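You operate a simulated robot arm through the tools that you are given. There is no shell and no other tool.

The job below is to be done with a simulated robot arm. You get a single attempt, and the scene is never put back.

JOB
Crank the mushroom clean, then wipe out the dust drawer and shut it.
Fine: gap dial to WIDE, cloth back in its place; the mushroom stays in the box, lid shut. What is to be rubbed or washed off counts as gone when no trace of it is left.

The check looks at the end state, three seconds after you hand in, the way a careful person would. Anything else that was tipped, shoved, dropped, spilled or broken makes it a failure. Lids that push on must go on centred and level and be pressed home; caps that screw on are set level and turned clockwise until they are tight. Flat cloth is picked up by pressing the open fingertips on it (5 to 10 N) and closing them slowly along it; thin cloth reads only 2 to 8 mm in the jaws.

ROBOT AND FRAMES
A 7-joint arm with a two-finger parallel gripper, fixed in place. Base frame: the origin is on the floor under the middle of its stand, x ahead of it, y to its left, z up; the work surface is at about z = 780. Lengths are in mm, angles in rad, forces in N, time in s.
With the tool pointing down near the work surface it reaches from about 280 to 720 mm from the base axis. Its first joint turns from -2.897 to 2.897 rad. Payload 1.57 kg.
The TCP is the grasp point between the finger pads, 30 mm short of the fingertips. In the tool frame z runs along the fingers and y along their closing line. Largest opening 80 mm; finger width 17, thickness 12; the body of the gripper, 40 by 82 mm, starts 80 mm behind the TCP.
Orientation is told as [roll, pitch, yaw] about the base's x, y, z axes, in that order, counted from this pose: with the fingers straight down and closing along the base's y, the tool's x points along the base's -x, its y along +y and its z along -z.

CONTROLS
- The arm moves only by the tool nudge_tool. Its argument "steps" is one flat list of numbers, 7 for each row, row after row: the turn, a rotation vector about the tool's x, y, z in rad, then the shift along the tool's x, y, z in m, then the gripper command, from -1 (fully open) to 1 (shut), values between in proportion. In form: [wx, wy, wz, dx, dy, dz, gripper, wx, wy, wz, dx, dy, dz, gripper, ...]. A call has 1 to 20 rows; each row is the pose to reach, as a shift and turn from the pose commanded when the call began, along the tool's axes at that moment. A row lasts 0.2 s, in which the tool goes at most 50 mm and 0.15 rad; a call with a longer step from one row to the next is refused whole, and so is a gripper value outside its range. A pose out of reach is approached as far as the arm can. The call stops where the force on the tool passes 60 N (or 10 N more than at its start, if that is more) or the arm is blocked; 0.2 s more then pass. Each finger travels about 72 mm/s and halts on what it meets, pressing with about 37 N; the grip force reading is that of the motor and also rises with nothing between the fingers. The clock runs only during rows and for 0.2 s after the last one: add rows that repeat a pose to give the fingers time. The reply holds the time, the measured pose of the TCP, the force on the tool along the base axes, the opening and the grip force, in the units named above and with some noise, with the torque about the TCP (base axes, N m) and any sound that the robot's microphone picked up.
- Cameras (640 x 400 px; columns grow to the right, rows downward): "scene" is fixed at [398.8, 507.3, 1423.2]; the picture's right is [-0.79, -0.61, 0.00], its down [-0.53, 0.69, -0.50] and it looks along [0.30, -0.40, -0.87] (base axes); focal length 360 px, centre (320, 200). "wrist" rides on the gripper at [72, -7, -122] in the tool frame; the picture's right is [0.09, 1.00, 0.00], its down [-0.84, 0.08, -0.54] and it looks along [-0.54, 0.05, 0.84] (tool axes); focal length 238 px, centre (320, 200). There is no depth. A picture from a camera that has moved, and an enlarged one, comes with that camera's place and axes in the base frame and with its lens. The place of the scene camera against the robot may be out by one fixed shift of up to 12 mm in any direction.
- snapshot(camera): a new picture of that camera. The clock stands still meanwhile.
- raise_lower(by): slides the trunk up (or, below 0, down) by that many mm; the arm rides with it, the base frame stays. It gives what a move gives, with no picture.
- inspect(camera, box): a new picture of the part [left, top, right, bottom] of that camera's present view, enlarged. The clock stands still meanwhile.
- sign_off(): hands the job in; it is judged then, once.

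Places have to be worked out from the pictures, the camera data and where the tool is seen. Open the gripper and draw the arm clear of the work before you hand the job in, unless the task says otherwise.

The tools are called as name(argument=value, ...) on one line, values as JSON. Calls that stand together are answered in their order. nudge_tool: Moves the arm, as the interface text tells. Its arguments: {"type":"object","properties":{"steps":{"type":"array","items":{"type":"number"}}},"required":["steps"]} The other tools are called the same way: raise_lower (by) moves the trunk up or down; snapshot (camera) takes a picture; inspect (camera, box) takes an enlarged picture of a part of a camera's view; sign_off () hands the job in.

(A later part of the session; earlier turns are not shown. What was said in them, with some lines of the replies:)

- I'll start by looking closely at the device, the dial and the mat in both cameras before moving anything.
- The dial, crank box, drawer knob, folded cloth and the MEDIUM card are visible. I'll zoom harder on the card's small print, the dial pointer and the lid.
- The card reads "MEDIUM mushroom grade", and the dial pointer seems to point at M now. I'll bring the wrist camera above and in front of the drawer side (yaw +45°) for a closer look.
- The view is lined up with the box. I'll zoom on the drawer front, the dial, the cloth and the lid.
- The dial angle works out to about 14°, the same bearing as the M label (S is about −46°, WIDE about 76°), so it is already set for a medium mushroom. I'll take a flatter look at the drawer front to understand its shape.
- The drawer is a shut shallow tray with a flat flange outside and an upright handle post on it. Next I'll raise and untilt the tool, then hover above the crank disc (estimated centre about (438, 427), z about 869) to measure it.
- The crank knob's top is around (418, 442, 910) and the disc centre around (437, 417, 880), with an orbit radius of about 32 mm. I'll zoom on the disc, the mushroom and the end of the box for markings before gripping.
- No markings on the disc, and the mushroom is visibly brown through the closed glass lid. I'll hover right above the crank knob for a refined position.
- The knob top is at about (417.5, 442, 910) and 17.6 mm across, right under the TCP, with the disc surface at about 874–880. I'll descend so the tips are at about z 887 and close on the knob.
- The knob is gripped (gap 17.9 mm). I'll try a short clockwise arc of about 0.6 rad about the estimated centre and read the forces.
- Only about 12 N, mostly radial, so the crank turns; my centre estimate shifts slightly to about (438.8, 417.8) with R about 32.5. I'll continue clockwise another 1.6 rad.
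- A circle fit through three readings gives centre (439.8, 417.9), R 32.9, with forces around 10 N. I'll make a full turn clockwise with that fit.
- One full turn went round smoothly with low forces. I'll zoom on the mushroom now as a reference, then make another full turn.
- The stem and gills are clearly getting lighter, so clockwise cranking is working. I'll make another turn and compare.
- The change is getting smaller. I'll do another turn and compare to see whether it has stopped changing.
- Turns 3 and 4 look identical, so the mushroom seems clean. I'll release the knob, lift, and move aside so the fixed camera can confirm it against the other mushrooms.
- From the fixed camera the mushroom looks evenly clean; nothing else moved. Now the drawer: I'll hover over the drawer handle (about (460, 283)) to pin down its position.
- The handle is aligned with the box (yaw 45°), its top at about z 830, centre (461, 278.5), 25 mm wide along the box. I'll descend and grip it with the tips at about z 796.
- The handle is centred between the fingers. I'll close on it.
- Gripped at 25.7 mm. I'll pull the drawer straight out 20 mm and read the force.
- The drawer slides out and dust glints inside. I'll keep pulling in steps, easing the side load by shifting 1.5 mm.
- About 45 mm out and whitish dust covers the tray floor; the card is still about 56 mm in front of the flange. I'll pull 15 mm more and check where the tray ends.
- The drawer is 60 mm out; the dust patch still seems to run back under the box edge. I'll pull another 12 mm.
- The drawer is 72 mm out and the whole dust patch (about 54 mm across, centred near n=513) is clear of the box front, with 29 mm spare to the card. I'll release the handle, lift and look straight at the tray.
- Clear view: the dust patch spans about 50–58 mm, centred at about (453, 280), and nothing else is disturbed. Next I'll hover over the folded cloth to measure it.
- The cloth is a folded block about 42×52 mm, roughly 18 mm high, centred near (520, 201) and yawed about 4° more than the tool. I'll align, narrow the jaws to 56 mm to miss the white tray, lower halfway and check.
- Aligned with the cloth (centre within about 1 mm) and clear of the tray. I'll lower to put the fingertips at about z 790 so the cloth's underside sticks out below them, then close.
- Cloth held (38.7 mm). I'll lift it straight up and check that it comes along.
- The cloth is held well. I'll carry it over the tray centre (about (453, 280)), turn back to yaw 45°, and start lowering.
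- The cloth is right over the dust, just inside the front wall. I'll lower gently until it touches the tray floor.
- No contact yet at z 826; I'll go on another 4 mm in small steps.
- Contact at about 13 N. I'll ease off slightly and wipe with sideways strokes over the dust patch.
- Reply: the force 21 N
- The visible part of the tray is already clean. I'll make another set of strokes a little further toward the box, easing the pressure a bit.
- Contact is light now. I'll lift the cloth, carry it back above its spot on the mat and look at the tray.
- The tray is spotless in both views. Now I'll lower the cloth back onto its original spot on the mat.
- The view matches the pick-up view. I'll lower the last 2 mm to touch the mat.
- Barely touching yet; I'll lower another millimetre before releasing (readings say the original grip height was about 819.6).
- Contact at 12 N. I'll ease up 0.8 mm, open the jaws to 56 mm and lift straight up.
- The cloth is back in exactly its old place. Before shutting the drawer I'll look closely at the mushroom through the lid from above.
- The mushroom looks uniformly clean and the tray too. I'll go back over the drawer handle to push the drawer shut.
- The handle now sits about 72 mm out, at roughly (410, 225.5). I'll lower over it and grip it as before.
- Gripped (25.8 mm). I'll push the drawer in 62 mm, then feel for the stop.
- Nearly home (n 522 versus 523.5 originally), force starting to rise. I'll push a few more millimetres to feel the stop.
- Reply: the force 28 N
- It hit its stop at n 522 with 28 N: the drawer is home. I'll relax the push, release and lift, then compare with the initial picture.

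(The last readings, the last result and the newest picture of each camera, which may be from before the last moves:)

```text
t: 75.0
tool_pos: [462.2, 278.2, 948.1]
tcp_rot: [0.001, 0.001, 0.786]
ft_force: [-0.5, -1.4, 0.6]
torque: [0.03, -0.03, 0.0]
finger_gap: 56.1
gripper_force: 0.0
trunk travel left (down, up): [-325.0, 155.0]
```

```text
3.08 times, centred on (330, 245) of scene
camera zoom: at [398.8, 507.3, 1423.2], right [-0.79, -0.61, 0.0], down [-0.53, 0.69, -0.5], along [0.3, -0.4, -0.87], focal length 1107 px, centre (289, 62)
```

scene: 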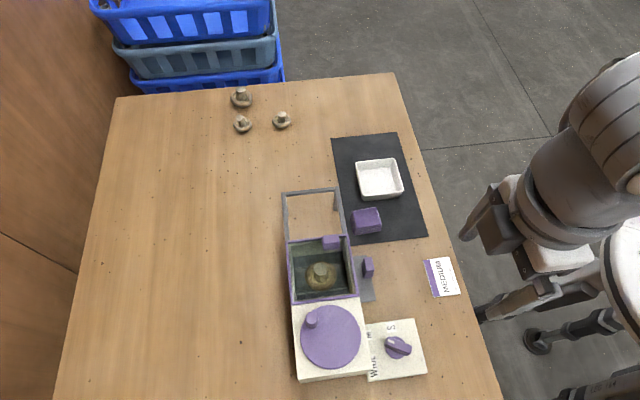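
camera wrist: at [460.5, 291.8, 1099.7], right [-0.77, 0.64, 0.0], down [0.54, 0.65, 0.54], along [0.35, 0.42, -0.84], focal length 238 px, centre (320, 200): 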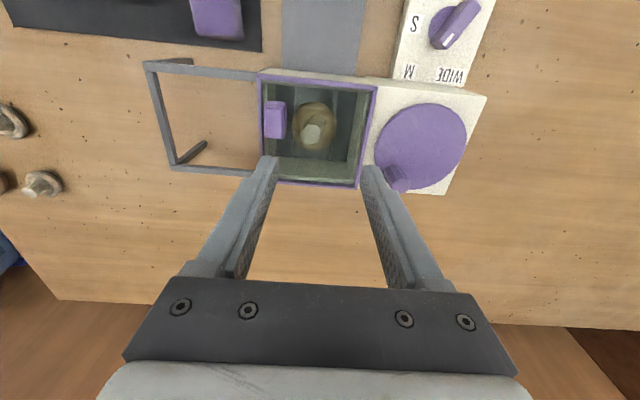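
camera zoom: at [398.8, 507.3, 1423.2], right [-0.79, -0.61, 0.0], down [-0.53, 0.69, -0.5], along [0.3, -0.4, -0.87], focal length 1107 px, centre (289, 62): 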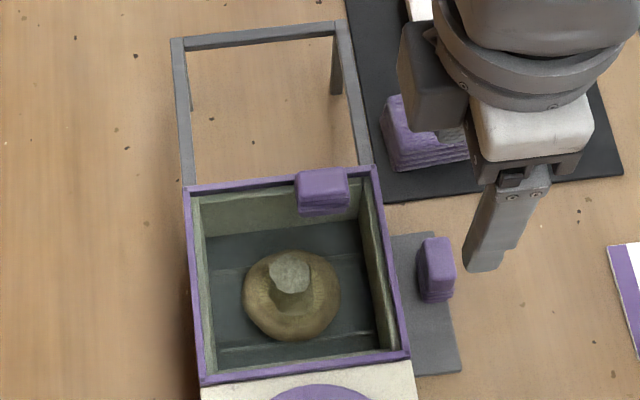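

The drawer, handle and everything else match the starting picture. I'll zoom hard on the mushroom once more, and on a table mushroom as a colour reference.

inspect(camera="scene", box=[295, 250, 345, 300])

inspect(camera="scene", box=[220, 80, 300, 135])

inspect(camera="wrist", box=[290, 175, 350, 215])

```text
8.00 times, centred on (320, 275) of scene
camera zoom: at [398.8, 507.3, 1423.2], right [-0.79, -0.61, 0.0], down [-0.53, 0.69, -0.5], along [0.3, -0.4, -0.87], focal length 2877 px, centre (320, -400)
```

zoom: 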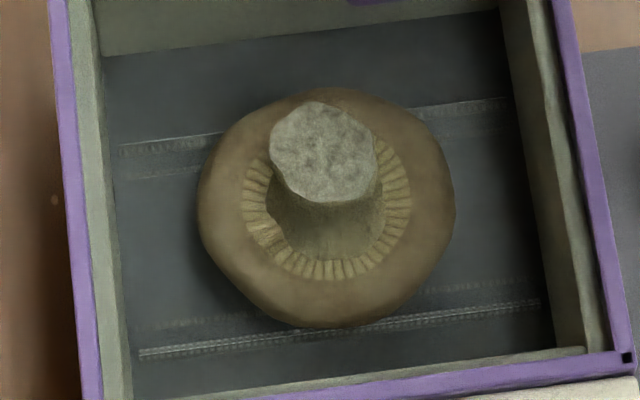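

```text
7.27 times, centred on (260, 108) of scene
camera zoom: at [398.8, 507.3, 1423.2], right [-0.79, -0.61, 0.0], down [-0.53, 0.69, -0.5], along [0.3, -0.4, -0.87], focal length 2616 px, centre (756, 873)
```

zoom: 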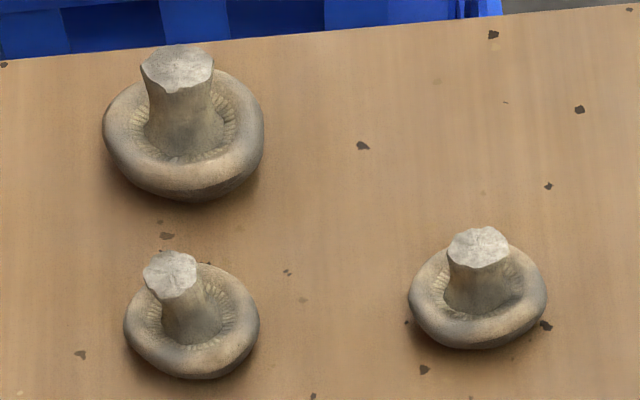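

```text
10.00 times, centred on (320, 195) of wrist
camera zoom: at [414.6, 223.4, 1069.8], right [-0.77, 0.64, 0.0], down [0.54, 0.65, 0.54], along [0.35, 0.42, -0.84], focal length 2384 px, centre (320, 250)
```

zoom: 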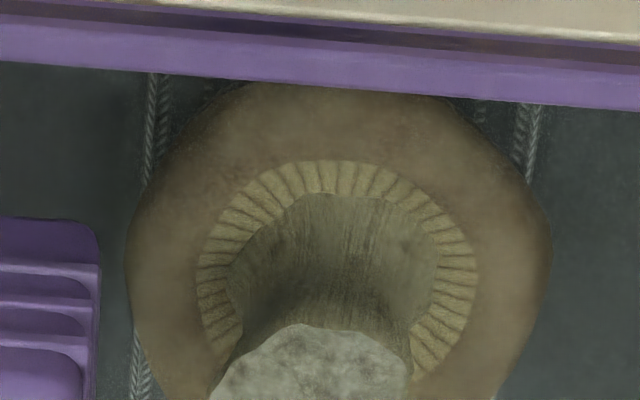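

The stem still shows a faint mottling that the table mushrooms lack, so to be certain I'll crank a few more turns and compare. Moving back above the crank knob (left at about (471.5, 420.5)).

nudge_tool(steps=[0, 0, 0, -0.0268, 0.0235, -0.017, -0.2, 0, 0, 0, -0.0536, 0.0471, -0.017, 0, 0, 0, 0, -0.0804, 0.0706, -0.017, 0, 0, 0, 0, -0.1072, 0.0941, -0.017, 0, 0, 0, 0, -0.1072, 0.0941, -0.017, 0])

inspect(camera="wrist", box=[200, 40, 440, 220])

```text
t: 76.2
tool_pos: [471.5, 420.8, 965.9]
tcp_rot: [0.0, 0.0, 0.784]
ft_force: [0.1, 0.5, -0.4]
torque: [-0.03, -0.01, 0.0]
finger_gap: 40.1
gripper_force: 0.1
trunk travel left (down, up): [-325.0, 155.0]
```

```text
2.22 times, centred on (320, 130) of wrist
camera zoom: at [424.7, 366.3, 1087.2], right [-0.77, 0.64, 0.0], down [0.54, 0.65, 0.54], along [0.35, 0.42, -0.84], focal length 530 px, centre (320, 356)
```

zoom: 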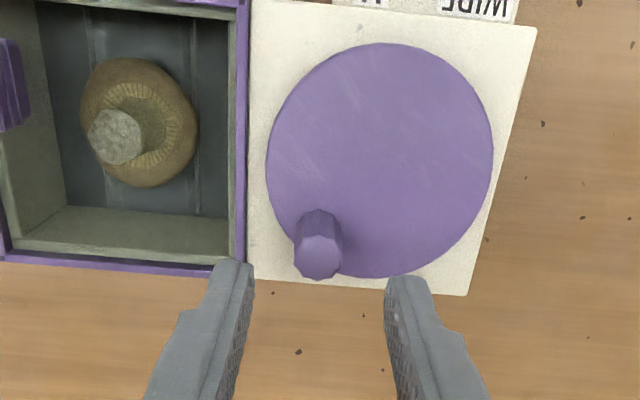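

The knob is right under the jaws. Descend 48 mm and close on it.

nudge_tool(steps=[0, 0, 0, 0, 0, 0.016, 0, 0, 0, 0, 0, 0, 0.032, 0, 0, 0, 0, 0, 0, 0.048, 0, 0, 0, 0, 0, 0, 0.048, 0.4, 0, 0, 0, 0, 0, 0.048, 0.8, 0, 0, 0, 0, 0, 0.048, 1, 0, 0, 0, 0, 0, 0.048, 1])

inspect(camera="wrist", box=[165, 40, 275, 150])

```text
t: 77.8
tool_pos: [471.3, 421.4, 915.1]
tcp_rot: [0.0, 0.001, 0.787]
ft_force: [-0.5, -0.1, -1.6]
torque: [0.37, 0.11, 0.02]
finger_gap: 17.4
gripper_force: 32.6
trunk travel left (down, up): [-325.0, 155.0]
```

```text
3.64 times, centred on (220, 95) of wrist
camera zoom: at [424.7, 366.3, 1038.6], right [-0.77, 0.64, 0.0], down [0.54, 0.65, 0.54], along [0.35, 0.42, -0.84], focal length 867 px, centre (684, 582)
```

zoom: 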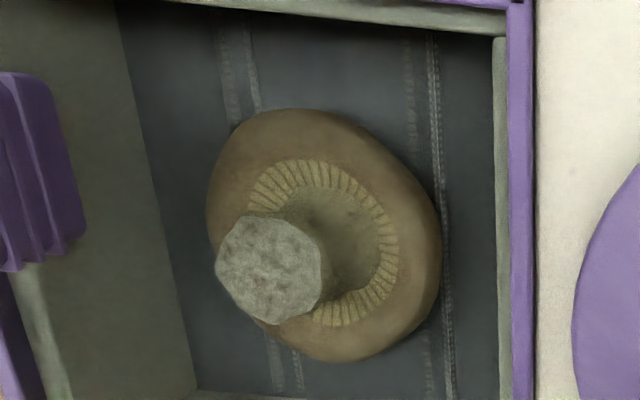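

Gripped at the same spot. Another full clockwise turn with the same circle, then compare.

nudge_tool(steps=[0, 0, 0, 0.00793, -0.00661, 0, 1, 0, 0, 0, 0.01752, -0.01044, 0, 1, 0, 0, 0, 0.02782, -0.01112, 0, 1, 0, 0, 0, 0.03783, -0.00859, 0, 1, 0, 0, 0, 0.04657, -0.00309, 0, 1, 0, 0, 0, 0.05318, 0.00484, 0, 1, 0, 0, 0, 0.05701, 0.01443, 0, 1, 0, 0, 0, 0.05769, 0.02473, 0, 1, 0, 0, 0, 0.05516, 0.03474, 0, 1, 0, 0, 0, 0.04966, 0.04348, 0, 1, 0, 0, 0, 0.04173, 0.05009, 0, 1, 0, 0, 0, 0.03214, 0.05392, 0, 1, 0, 0, 0, 0.02184, 0.0546, 0, 1, 0, 0, 0, 0.01183, 0.05207, 0, 1, 0, 0, 0, 0.00309, 0.04657, 0, 1, 0, 0, 0, -0.00352, 0.03864, 0, 1, 0, 0, 0, -0.00735, 0.02905, 0, 1, 0, 0, 0, -0.00803, 0.01875, 0, 1, 0, 0, 0, -0.0055, 0.00874, 0, 1, 0, 0, 0, 0, 0, 0, 1])

inspect(camera="wrist", box=[165, 40, 275, 150])

```text
t: 82.0
tool_pos: [472.7, 421.9, 916.4]
tcp_rot: [0.0, -0.002, 0.784]
ft_force: [-2.1, -1.0, -1.3]
torque: [0.42, -0.84, -0.01]
finger_gap: 17.6
gripper_force: 32.2
trunk travel left (down, up): [-325.0, 155.0]
```

```text
3.64 times, centred on (220, 95) of wrist
camera zoom: at [424.4, 366.2, 1038.5], right [-0.77, 0.64, 0.0], down [0.54, 0.65, 0.54], along [0.35, 0.42, -0.84], focal length 867 px, centre (684, 582)
```

zoom: 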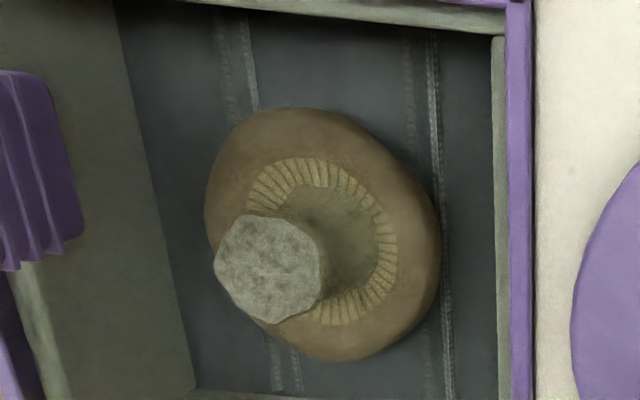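

No change after a further full turn, so the mushroom is fully clean. I'll release the knob, lift, and move over to the dial, turning the jaws to suit its bar (yaw about 14°).

nudge_tool(steps=[0, 0, 0, 0, 0, 0, 0.4, 0, 0, 0, 0, 0, 0, 0.1, 0, 0, 0, 0, 0, 0, 0.1, 0, 0, 0, 0, 0, -0.03, 0.1, 0, 0, 0, 0, 0, -0.06, 0.1, 0, 0, 0.1, 0.032, 0.011, -0.06, 0, 0, 0, 0.2, 0.064, 0.022, -0.06, 0, 0, 0, 0.3, 0.096, 0.033, -0.06, 0, 0, 0, 0.42, 0.1275, 0.0432, -0.06, 0, 0, 0, 0.54, 0.1275, 0.0432, -0.05, 0, 0, 0, 0.54, 0.1275, 0.0432, -0.05, 0])

snapshot(camera="wrist")

inspect(camera="wrist", box=[240, 60, 400, 200])

```text
t: 84.4
tool_pos: [351.7, 360.6, 966.3]
tcp_rot: [0.0, -0.002, 0.243]
ft_force: [-0.4, -0.4, 0.3]
torque: [-0.01, -0.01, 0.0]
finger_gap: 40.1
gripper_force: 0.0
trunk travel left (down, up): [-325.0, 155.0]
```

```text
taken
camera wrist: at [281.4, 338.3, 1088.7], right [-0.33, 0.94, 0.0], down [0.79, 0.28, 0.54], along [0.51, 0.18, -0.84], focal length 238 px, centre (320, 200)
```

wrist: 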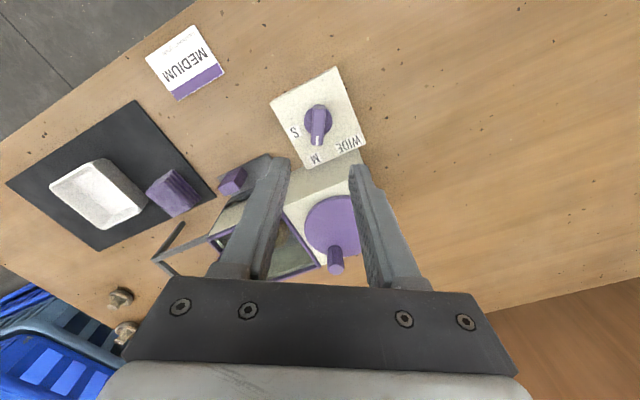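

```text
2.86 times, centred on (320, 130) of wrist
camera zoom: at [281.4, 338.3, 1088.7], right [-0.33, 0.94, 0.0], down [0.79, 0.28, 0.54], along [0.51, 0.18, -0.84], focal length 681 px, centre (320, 400)
```

zoom: 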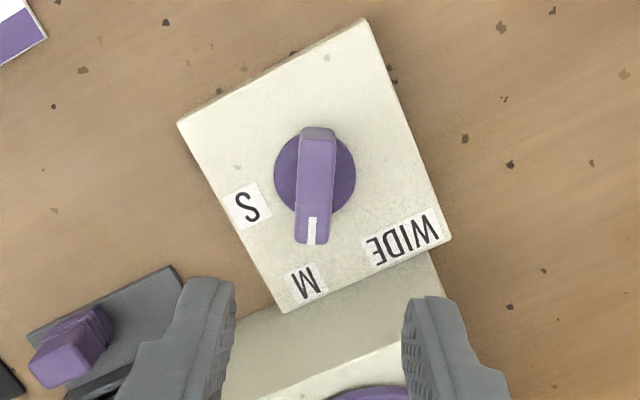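

The dial's axis is about (351, 360.7) with the bar at about 15°, top at about z 830; WIDE lies 60° counter-clockwise at about 75°. I'll descend with the jaws 40 mm open to put the tips at about z 815 and check before closing.

nudge_tool(steps=[0, 0, 0, 0.0006, 0, 0.03, 0, 0, 0, 0, 0.0006, 0, 0.065, 0, 0, 0, 0, 0.0006, 0, 0.095, 0, 0, 0, 0, 0.0006, 0, 0.112, 0, 0, 0, 0, 0.0006, 0, 0.12, 0, 0, 0, 0, 0.0006, 0, 0.12, 0])

inspect(camera="wrist", box=[220, 60, 420, 220])

```text
t: 85.8
tool_pos: [350.1, 361.4, 847.5]
tcp_rot: [0.0, 0.0, 0.243]
ft_force: [0.2, -0.3, -0.3]
torque: [-0.01, 0.01, 0.01]
finger_gap: 40.0
gripper_force: 0.2
trunk travel left (down, up): [-325.0, 155.0]
```

```text
2.50 times, centred on (320, 140) of wrist
camera zoom: at [281.4, 338.0, 968.6], right [-0.33, 0.94, 0.0], down [0.79, 0.28, 0.54], along [0.51, 0.18, -0.84], focal length 596 px, centre (320, 350)
```

zoom: 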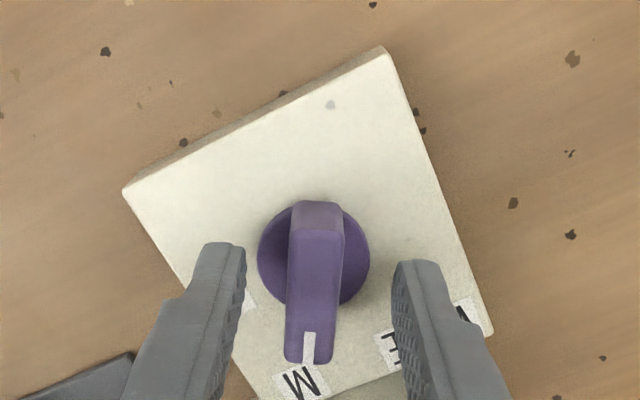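

The bar is centred between the fingers. I'll close on it.

nudge_tool(steps=[0, 0, 0, 0, 0, 0.002, 0.3, 0, 0, 0, 0, 0, 0.002, 0.6, 0, 0, 0, 0, 0, 0.002, 1, 0, 0, 0, 0, 0, 0.002, 1, 0, 0, 0, 0, 0, 0.002, 1])

```text
t: 87.0
tool_pos: [350.9, 360.0, 845.0]
tcp_rot: [-0.003, 0.0, 0.245]
ft_force: [2.7, -11.1, 0.2]
torque: [-0.12, -0.12, 0.0]
finger_gap: 13.9
gripper_force: 30.3
trunk travel left (down, up): [-325.0, 155.0]
```

Gripped at 13.9 mm. I'll relax the 11 N side load by about 1 mm and turn the dial counter-clockwise, first 0.5 rad.

nudge_tool(steps=[0, 0, -0.05, 0, -0.001, 0, 1, 0, 0, -0.15, 0, -0.001, 0, 1, 0, 0, -0.25, 0, -0.001, 0, 1, 0, 0, -0.35, 0, -0.001, 0, 1, 0, 0, -0.45, 0, -0.001, 0, 1, 0, 0, -0.5, 0, -0.001, 0, 1])

inspect(camera="wrist", box=[220, 60, 420, 220])

```text
t: 88.4
tool_pos: [352.2, 358.6, 844.7]
tcp_rot: [0.002, 0.001, 0.745]
ft_force: [7.3, -17.2, 1.4]
torque: [-0.51, 0.02, -0.06]
finger_gap: 14.0
gripper_force: 30.0
trunk travel left (down, up): [-325.0, 155.0]
```

```text
2.50 times, centred on (320, 140) of wrist
camera zoom: at [302.0, 305.5, 966.6], right [-0.74, 0.67, 0.0], down [0.56, 0.63, 0.54], along [0.36, 0.4, -0.84], focal length 596 px, centre (320, 350)
```

zoom: 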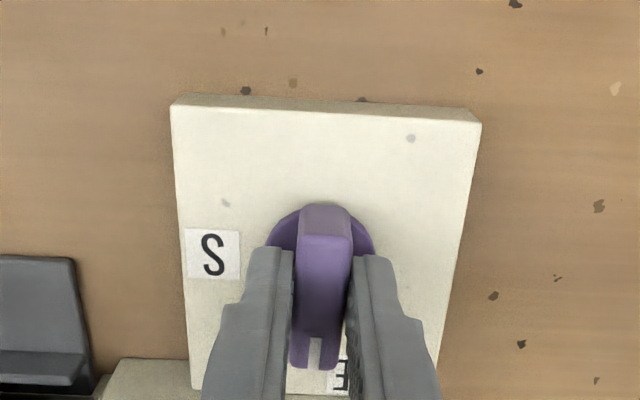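

The dial follows smoothly. I'll correct the centre by about 1.5 mm and turn on to about 75°.

nudge_tool(steps=[0, 0, 0, 0.0005, -0.0014, 0, 1, 0, 0, -0.12, 0.0005, -0.0014, 0, 1, 0, 0, -0.24, 0.0005, -0.0014, 0, 1, 0, 0, -0.36, 0.0005, -0.0014, 0, 1, 0, 0, -0.48, 0.0005, -0.0014, 0, 1, 0, 0, -0.55, 0.0005, -0.0014, 0, 1, 0, 0, -0.55, 0.0005, -0.0014, 0, 1])

inspect(camera="wrist", box=[220, 60, 420, 220])

```text
t: 90.0
tool_pos: [351.7, 358.9, 844.1]
tcp_rot: [-0.001, 0.001, 1.294]
ft_force: [11.3, -12.0, -2.8]
torque: [-0.02, -0.3, -0.02]
finger_gap: 13.9
gripper_force: 30.1
trunk travel left (down, up): [-325.0, 155.0]
```

```text
2.50 times, centred on (320, 140) of wrist
camera zoom: at [338.3, 287.2, 966.5], right [-0.98, 0.18, 0.0], down [0.15, 0.83, 0.54], along [0.1, 0.53, -0.84], focal length 596 px, centre (320, 350)
```

zoom: 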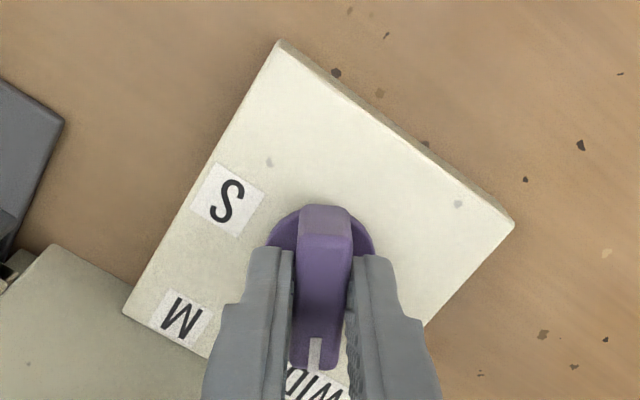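

The bar now points at the WIDE label. I'll open, lift and check the pointer.

nudge_tool(steps=[0, 0, 0, 0, 0, 0, 0.5, 0, 0, 0, 0, 0, 0, 0.1, 0, 0, 0, 0, 0, 0, 0, 0, 0, 0, 0, 0, -0.03, 0, 0, 0, 0, 0, 0, -0.07, 0, 0, 0, 0, 0, 0, -0.11, 0, 0, 0, 0, 0, 0, -0.11, 0])

inspect(camera="wrist", box=[240, 60, 400, 200])

inspect(camera="scene", box=[360, 310, 430, 385])

```text
t: 91.6
tool_pos: [351.8, 360.1, 955.0]
tcp_rot: [0.0, -0.001, 1.295]
ft_force: [-0.1, 0.8, 0.3]
torque: [0.01, -0.01, 0.02]
finger_gap: 39.9
gripper_force: 0.0
trunk travel left (down, up): [-325.0, 155.0]
```

```text
2.86 times, centred on (320, 130) of wrist
camera zoom: at [336.2, 288.8, 1077.3], right [-0.98, 0.18, 0.0], down [0.15, 0.83, 0.54], along [0.1, 0.53, -0.84], focal length 681 px, centre (320, 400)
```

zoom: 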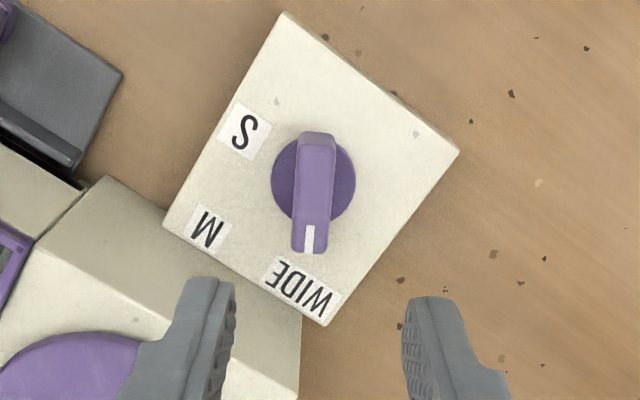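

```text
5.33 times, centred on (395, 348) of scene
camera zoom: at [398.8, 507.3, 1423.2], right [-0.79, -0.61, 0.0], down [-0.53, 0.69, -0.5], along [0.3, -0.4, -0.87], focal length 1918 px, centre (-80, -587)
```

zoom: 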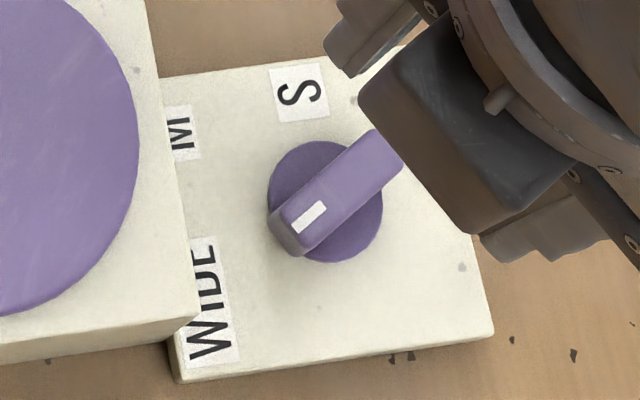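

The dial now reads 75.4° (60° from its M position), pointing at WIDE. Since I cranked again, I'll re-open the drawer to make sure no new dust fell in; moving over the handle.

nudge_tool(steps=[0, 0, 0.1275, 0.0122, -0.0321, 0, -0.2, 0, 0, 0.255, 0.0244, -0.0642, 0, -0.4, 0, 0, 0.3825, 0.0365, -0.0962, 0, -0.4, 0, 0, 0.51, 0.0487, -0.1283, 0.005, -0.4, 0, 0, 0.51, 0.0487, -0.1283, 0.005, -0.4])

inspect(camera="wrist", box=[220, 60, 420, 220])

```text
t: 92.8
tool_pos: [462.3, 277.8, 950.5]
tcp_rot: [0.001, 0.0, 0.784]
ft_force: [0.3, 0.2, 0.1]
torque: [0.01, 0.02, 0.0]
finger_gap: 55.7
gripper_force: 0.0
trunk travel left (down, up): [-325.0, 155.0]
```

```text
2.50 times, centred on (320, 140) of wrist
camera zoom: at [414.3, 222.3, 1071.8], right [-0.77, 0.64, 0.0], down [0.54, 0.65, 0.54], along [0.35, 0.42, -0.84], focal length 596 px, centre (320, 350)
```

zoom: 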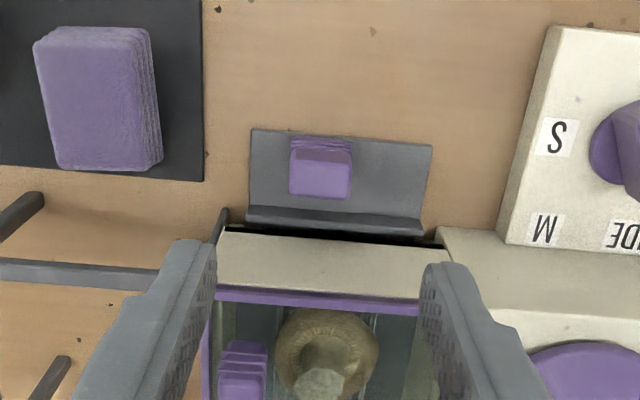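

Lined up over the handle. Descend 124 mm and grip it.

nudge_tool(steps=[0, 0, 0, 0, 0, 0.03, -0.4, 0, 0, 0, 0, 0, 0.065, -0.4, 0, 0, 0, 0, 0, 0.095, -0.4, 0, 0, 0, 0, 0, 0.115, -0.4, 0, 0, 0, 0, 0, 0.1235, -0.4, 0, 0, 0, 0, 0, 0.1235, 0, 0, 0, 0, 0, 0, 0.1235, 0.5, 0, 0, 0, 0, 0, 0.1235, 1, 0, 0, 0, 0, 0, 0.1235, 1, 0, 0, 0, 0, 0, 0.1235, 1])

```text
t: 95.0
tool_pos: [461.0, 277.7, 825.6]
tcp_rot: [0.002, 0.0, 0.787]
ft_force: [-1.5, 1.8, -3.6]
torque: [0.45, -0.45, 0.02]
finger_gap: 25.7
gripper_force: 36.9
trunk travel left (down, up): [-325.0, 155.0]
```

Gripped with almost no side load. I'll pull the drawer out 68 mm and look.

nudge_tool(steps=[0, 0, 0, 0.005, 0, 0, 1, 0, 0, 0, 0.011, 0, 0, 1, 0, 0, 0, 0.018, 0, 0, 1, 0, 0, 0, 0.025, 0, 0, 1, 0, 0, 0, 0.032, 0, 0, 1, 0, 0, 0, 0.039, 0, 0, 1, 0, 0, 0, 0.046, 0, 0, 1, 0, 0, 0, 0.053, 0, 0, 1, 0, 0, 0, 0.06, 0, 0, 1, 0, 0, 0, 0.065, 0, 0, 1, 0, 0, 0, 0.068, 0, 0, 1])

inspect(camera="scene", box=[310, 210, 430, 310])

inspect(camera="wrist", box=[220, 100, 420, 260])

```text
t: 97.4
tool_pos: [413.2, 230.3, 827.0]
tcp_rot: [-0.001, 0.0, 0.784]
ft_force: [-5.2, 6.8, -6.7]
torque: [0.24, -0.14, 0.04]
finger_gap: 25.8
gripper_force: 37.3
trunk travel left (down, up): [-325.0, 155.0]
```

```text
4.00 times, centred on (370, 260) of scene
camera zoom: at [398.8, 507.3, 1423.2], right [-0.79, -0.61, 0.0], down [-0.53, 0.69, -0.5], along [0.3, -0.4, -0.87], focal length 1438 px, centre (120, -40)
```

zoom: 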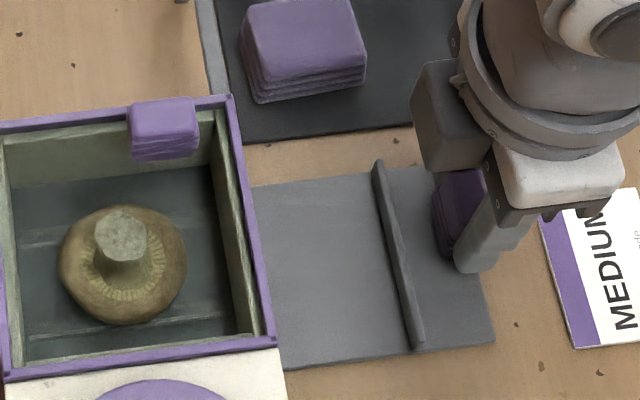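

```text
2.50 times, centred on (320, 180) of wrist
camera zoom: at [365.9, 174.0, 947.9], right [-0.77, 0.64, 0.0], down [0.54, 0.65, 0.54], along [0.35, 0.42, -0.84], focal length 596 px, centre (320, 250)
```

zoom: 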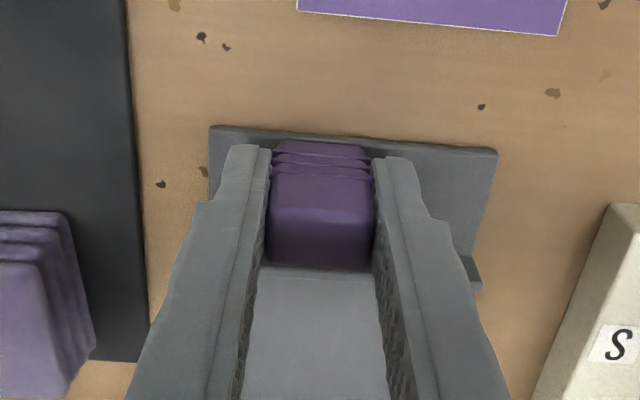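

The tray is clean, so no new dust came off; the mushroom really is clean. I'll push the drawer back in to its stop.

nudge_tool(steps=[0, 0, 0, -0.006, 0.0006, 0, 1, 0, 0, 0, -0.012, 0.0006, 0, 1, 0, 0, 0, -0.018, 0.0006, 0, 1, 0, 0, 0, -0.024, 0.0006, 0, 1, 0, 0, 0, -0.03, 0.0006, 0, 1, 0, 0, 0, -0.036, 0.0006, 0, 1, 0, 0, 0, -0.042, 0.0006, 0, 1, 0, 0, 0, -0.048, 0.0006, 0, 1, 0, 0, 0, -0.054, 0.0003, 0, 1, 0, 0, 0, -0.06, 0, 0, 1, 0, 0, 0, -0.064, 0, 0, 1, 0, 0, 0, -0.067, 0, 0, 1, 0, 0, 0, -0.069, 0, 0, 1, 0, 0, 0, -0.07, 0, 0, 1])

```text
t: 100.4
tool_pos: [462.2, 276.9, 825.9]
tcp_rot: [0.002, 0.005, 0.785]
ft_force: [-12.8, -2.9, -5.0]
torque: [0.76, -0.71, 0.04]
finger_gap: 25.7
gripper_force: 36.9
trunk travel left (down, up): [-325.0, 155.0]
```

Close to the stop (about 11 N against). A little more push to seat it.

nudge_tool(steps=[0, 0, 0, -0.001, 0, 0, 1, 0, 0, 0, -0.002, -0.0004, 0, 1, 0, 0, 0, -0.0025, -0.0004, 0, 1])

```text
t: 101.2
tool_pos: [462.1, 278.4, 825.2]
tcp_rot: [-0.001, 0.008, 0.787]
ft_force: [-24.4, -12.2, -1.0]
torque: [0.36, -0.39, 0.05]
finger_gap: 25.8
gripper_force: 36.9
trunk travel left (down, up): [-325.0, 155.0]
```

The drawer is seated (26 N against its stop, same position as at the start). I'll relax, release, lift and retreat clear of the work.

nudge_tool(steps=[0, 0, 0, 0.0025, 0, 0, 1, 0, 0, 0, 0.0025, 0, 0, 0.2, 0, 0, 0, 0.0025, 0, 0, 0, 0, 0, 0, 0.0025, 0, 0, -0.2, 0, 0, 0, 0.0025, 0, 0, -0.2, 0, 0, 0, 0.0025, 0, -0.03, -0.2, 0, 0, 0, 0.0025, 0, -0.07, -0.2, 0, 0, 0, 0.0025, 0, -0.11, -0.6, 0, 0, 0, 0.0025, 0, -0.15, -1, 0, 0, 0, 0.0425, 0, -0.19, -1, 0, 0, 0, 0.0825, 0, -0.21, -1, 0, 0, 0, 0.1225, 0, -0.22, -1, 0, 0, 0, 0.1625, 0, -0.22, -1, 0, 0, 0, 0.1825, 0, -0.22, -1, 0, 0, 0, 0.1825, 0, -0.22, -1])

snapshot(camera="scene")

inspect(camera="scene", box=[270, 180, 470, 400])

snapshot(camera="wrist")

```text
refused: row 10 steps farther than a row can; nothing moved
```

```text
taken
```

scene: 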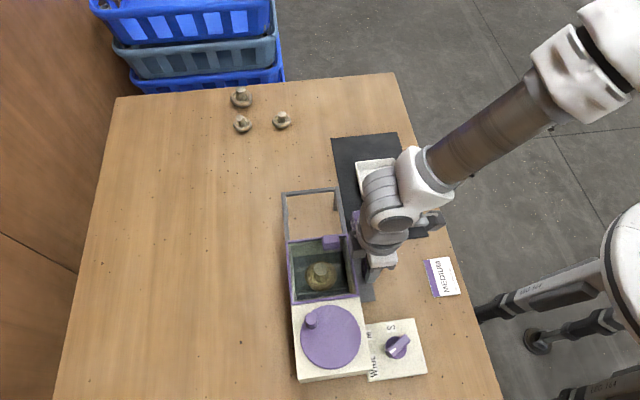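

```text
1.82 times, centred on (370, 290) of scene
camera zoom: at [398.8, 507.3, 1423.2], right [-0.79, -0.61, 0.0], down [-0.53, 0.69, -0.5], along [0.3, -0.4, -0.87], focal length 654 px, centre (229, 36)
```

zoom: 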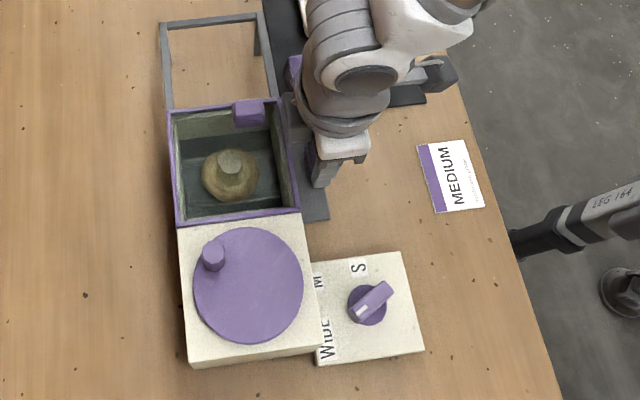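

```text
taken
camera wrist: at [415.3, 223.3, 948.4], right [-0.77, 0.64, 0.0], down [0.54, 0.65, 0.54], along [0.34, 0.41, -0.84], focal length 238 px, centre (320, 200)
```

wrist: 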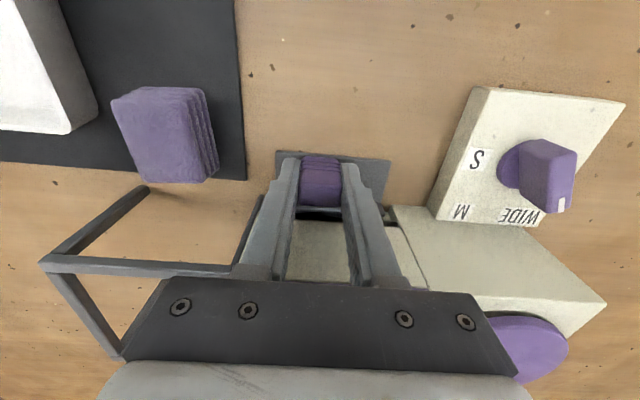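

The retreat call was refused because one row stepped too far (nothing moved). I'll resend it with smaller rows: relax, open, lift straight up, then back away.

nudge_tool(steps=[0, 0, 0, 0.0025, 0, 0, 1, 0, 0, 0, 0.0025, 0, 0, 0.2, 0, 0, 0, 0.0025, 0, 0, 0, 0, 0, 0, 0.0025, 0, 0, -0.2, 0, 0, 0, 0.0025, 0, 0, -0.2, 0, 0, 0, 0.0025, 0, -0.03, -0.2, 0, 0, 0, 0.0025, 0, -0.07, -0.2, 0, 0, 0, 0.0025, 0, -0.11, -0.6, 0, 0, 0, 0.0025, 0, -0.15, -1, 0, 0, 0, 0.0325, 0, -0.18, -1, 0, 0, 0, 0.0625, 0, -0.21, -1, 0, 0, 0, 0.1025, 0, -0.22, -1, 0, 0, 0, 0.1425, 0, -0.22, -1, 0, 0, 0, 0.1825, 0, -0.22, -1, 0, 0, 0, 0.1825, 0, -0.22, -1])

snapshot(camera="scene")

inspect(camera="scene", box=[270, 180, 470, 400])

inspect(camera="scene", box=[320, 120, 480, 310])

snapshot(camera="wrist")

```text
t: 104.4
tool_pos: [335.5, 150.2, 1046.1]
tcp_rot: [0.0, 0.001, 0.785]
ft_force: [-0.1, 0.0, -0.2]
torque: [0.02, -0.01, 0.01]
finger_gap: 80.1
gripper_force: 0.0
trunk travel left (down, up): [-325.0, 155.0]
```

```text
taken
```

scene: 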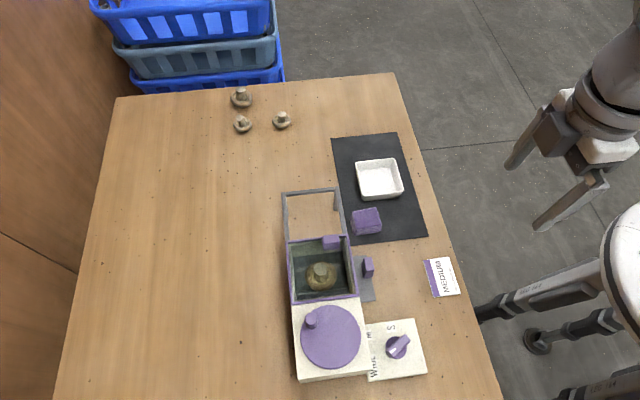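

```text
1.82 times, centred on (370, 290) of scene
camera zoom: at [398.8, 507.3, 1423.2], right [-0.79, -0.61, 0.0], down [-0.53, 0.69, -0.5], along [0.3, -0.4, -0.87], focal length 654 px, centre (229, 36)
```

zoom: 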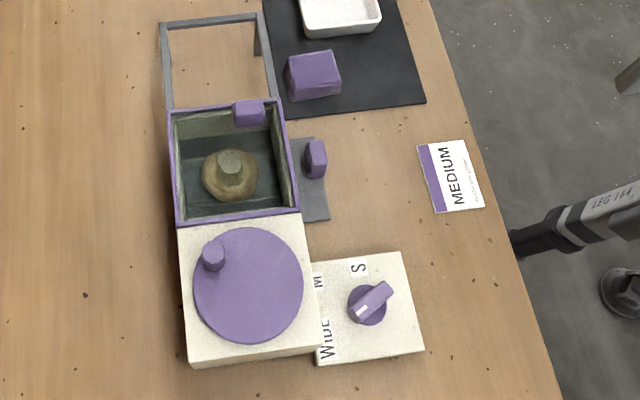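

```text
2.11 times, centred on (400, 215) of scene
camera zoom: at [398.8, 507.3, 1423.2], right [-0.79, -0.61, 0.0], down [-0.53, 0.69, -0.5], along [0.3, -0.4, -0.87], focal length 757 px, centre (152, 168)
```

zoom: 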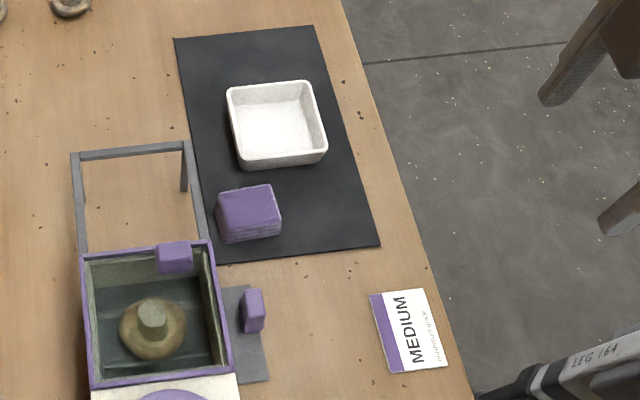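

```text
taken
camera wrist: at [288.2, 95.0, 1168.0], right [-0.77, 0.64, 0.0], down [0.54, 0.65, 0.54], along [0.35, 0.42, -0.84], focal length 238 px, centre (320, 200)
```

wrist: 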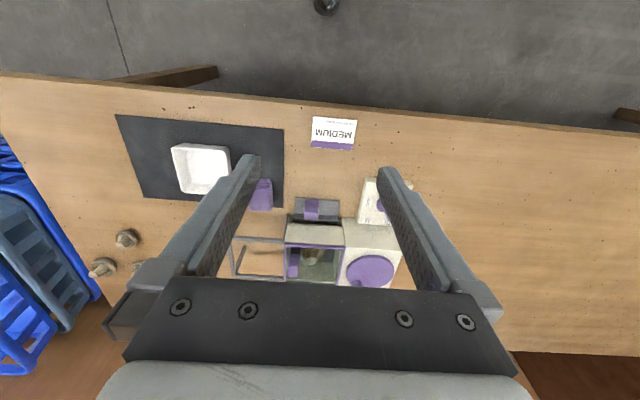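

Everything checks out: the mushroom is clean in the closed box, the drawer is wiped and shut, the dial is on WIDE, and the cloth is back on its spot. The jaws are open and the arm is clear, so I'm handing the job in.

sign_off()

```text
The job is handed in.
```

The job is done and handed in.

- **Mushroom:** I cranked it clockwise about 5⅓ turns, with the gap dial on M to match the "MEDIUM mushroom grade" card. The last turns made no visible difference. It stayed in the box and the lid was never touched.
- **Dust drawer:** I wiped it out with the cloth until no trace of dust showed. After one more crank turn I reopened it, found no new dust, and pushed it back to its stop.
- **Gap dial:** It is turned to WIDE. The pointer sits about 2° off the centre of the printed label, the same offset it had at M.
- **Cloth:** It is back in its original place on the mat.

Nothing else on the table moved. The crank knob did not finish where it started: it now sits on the box side of the disc.
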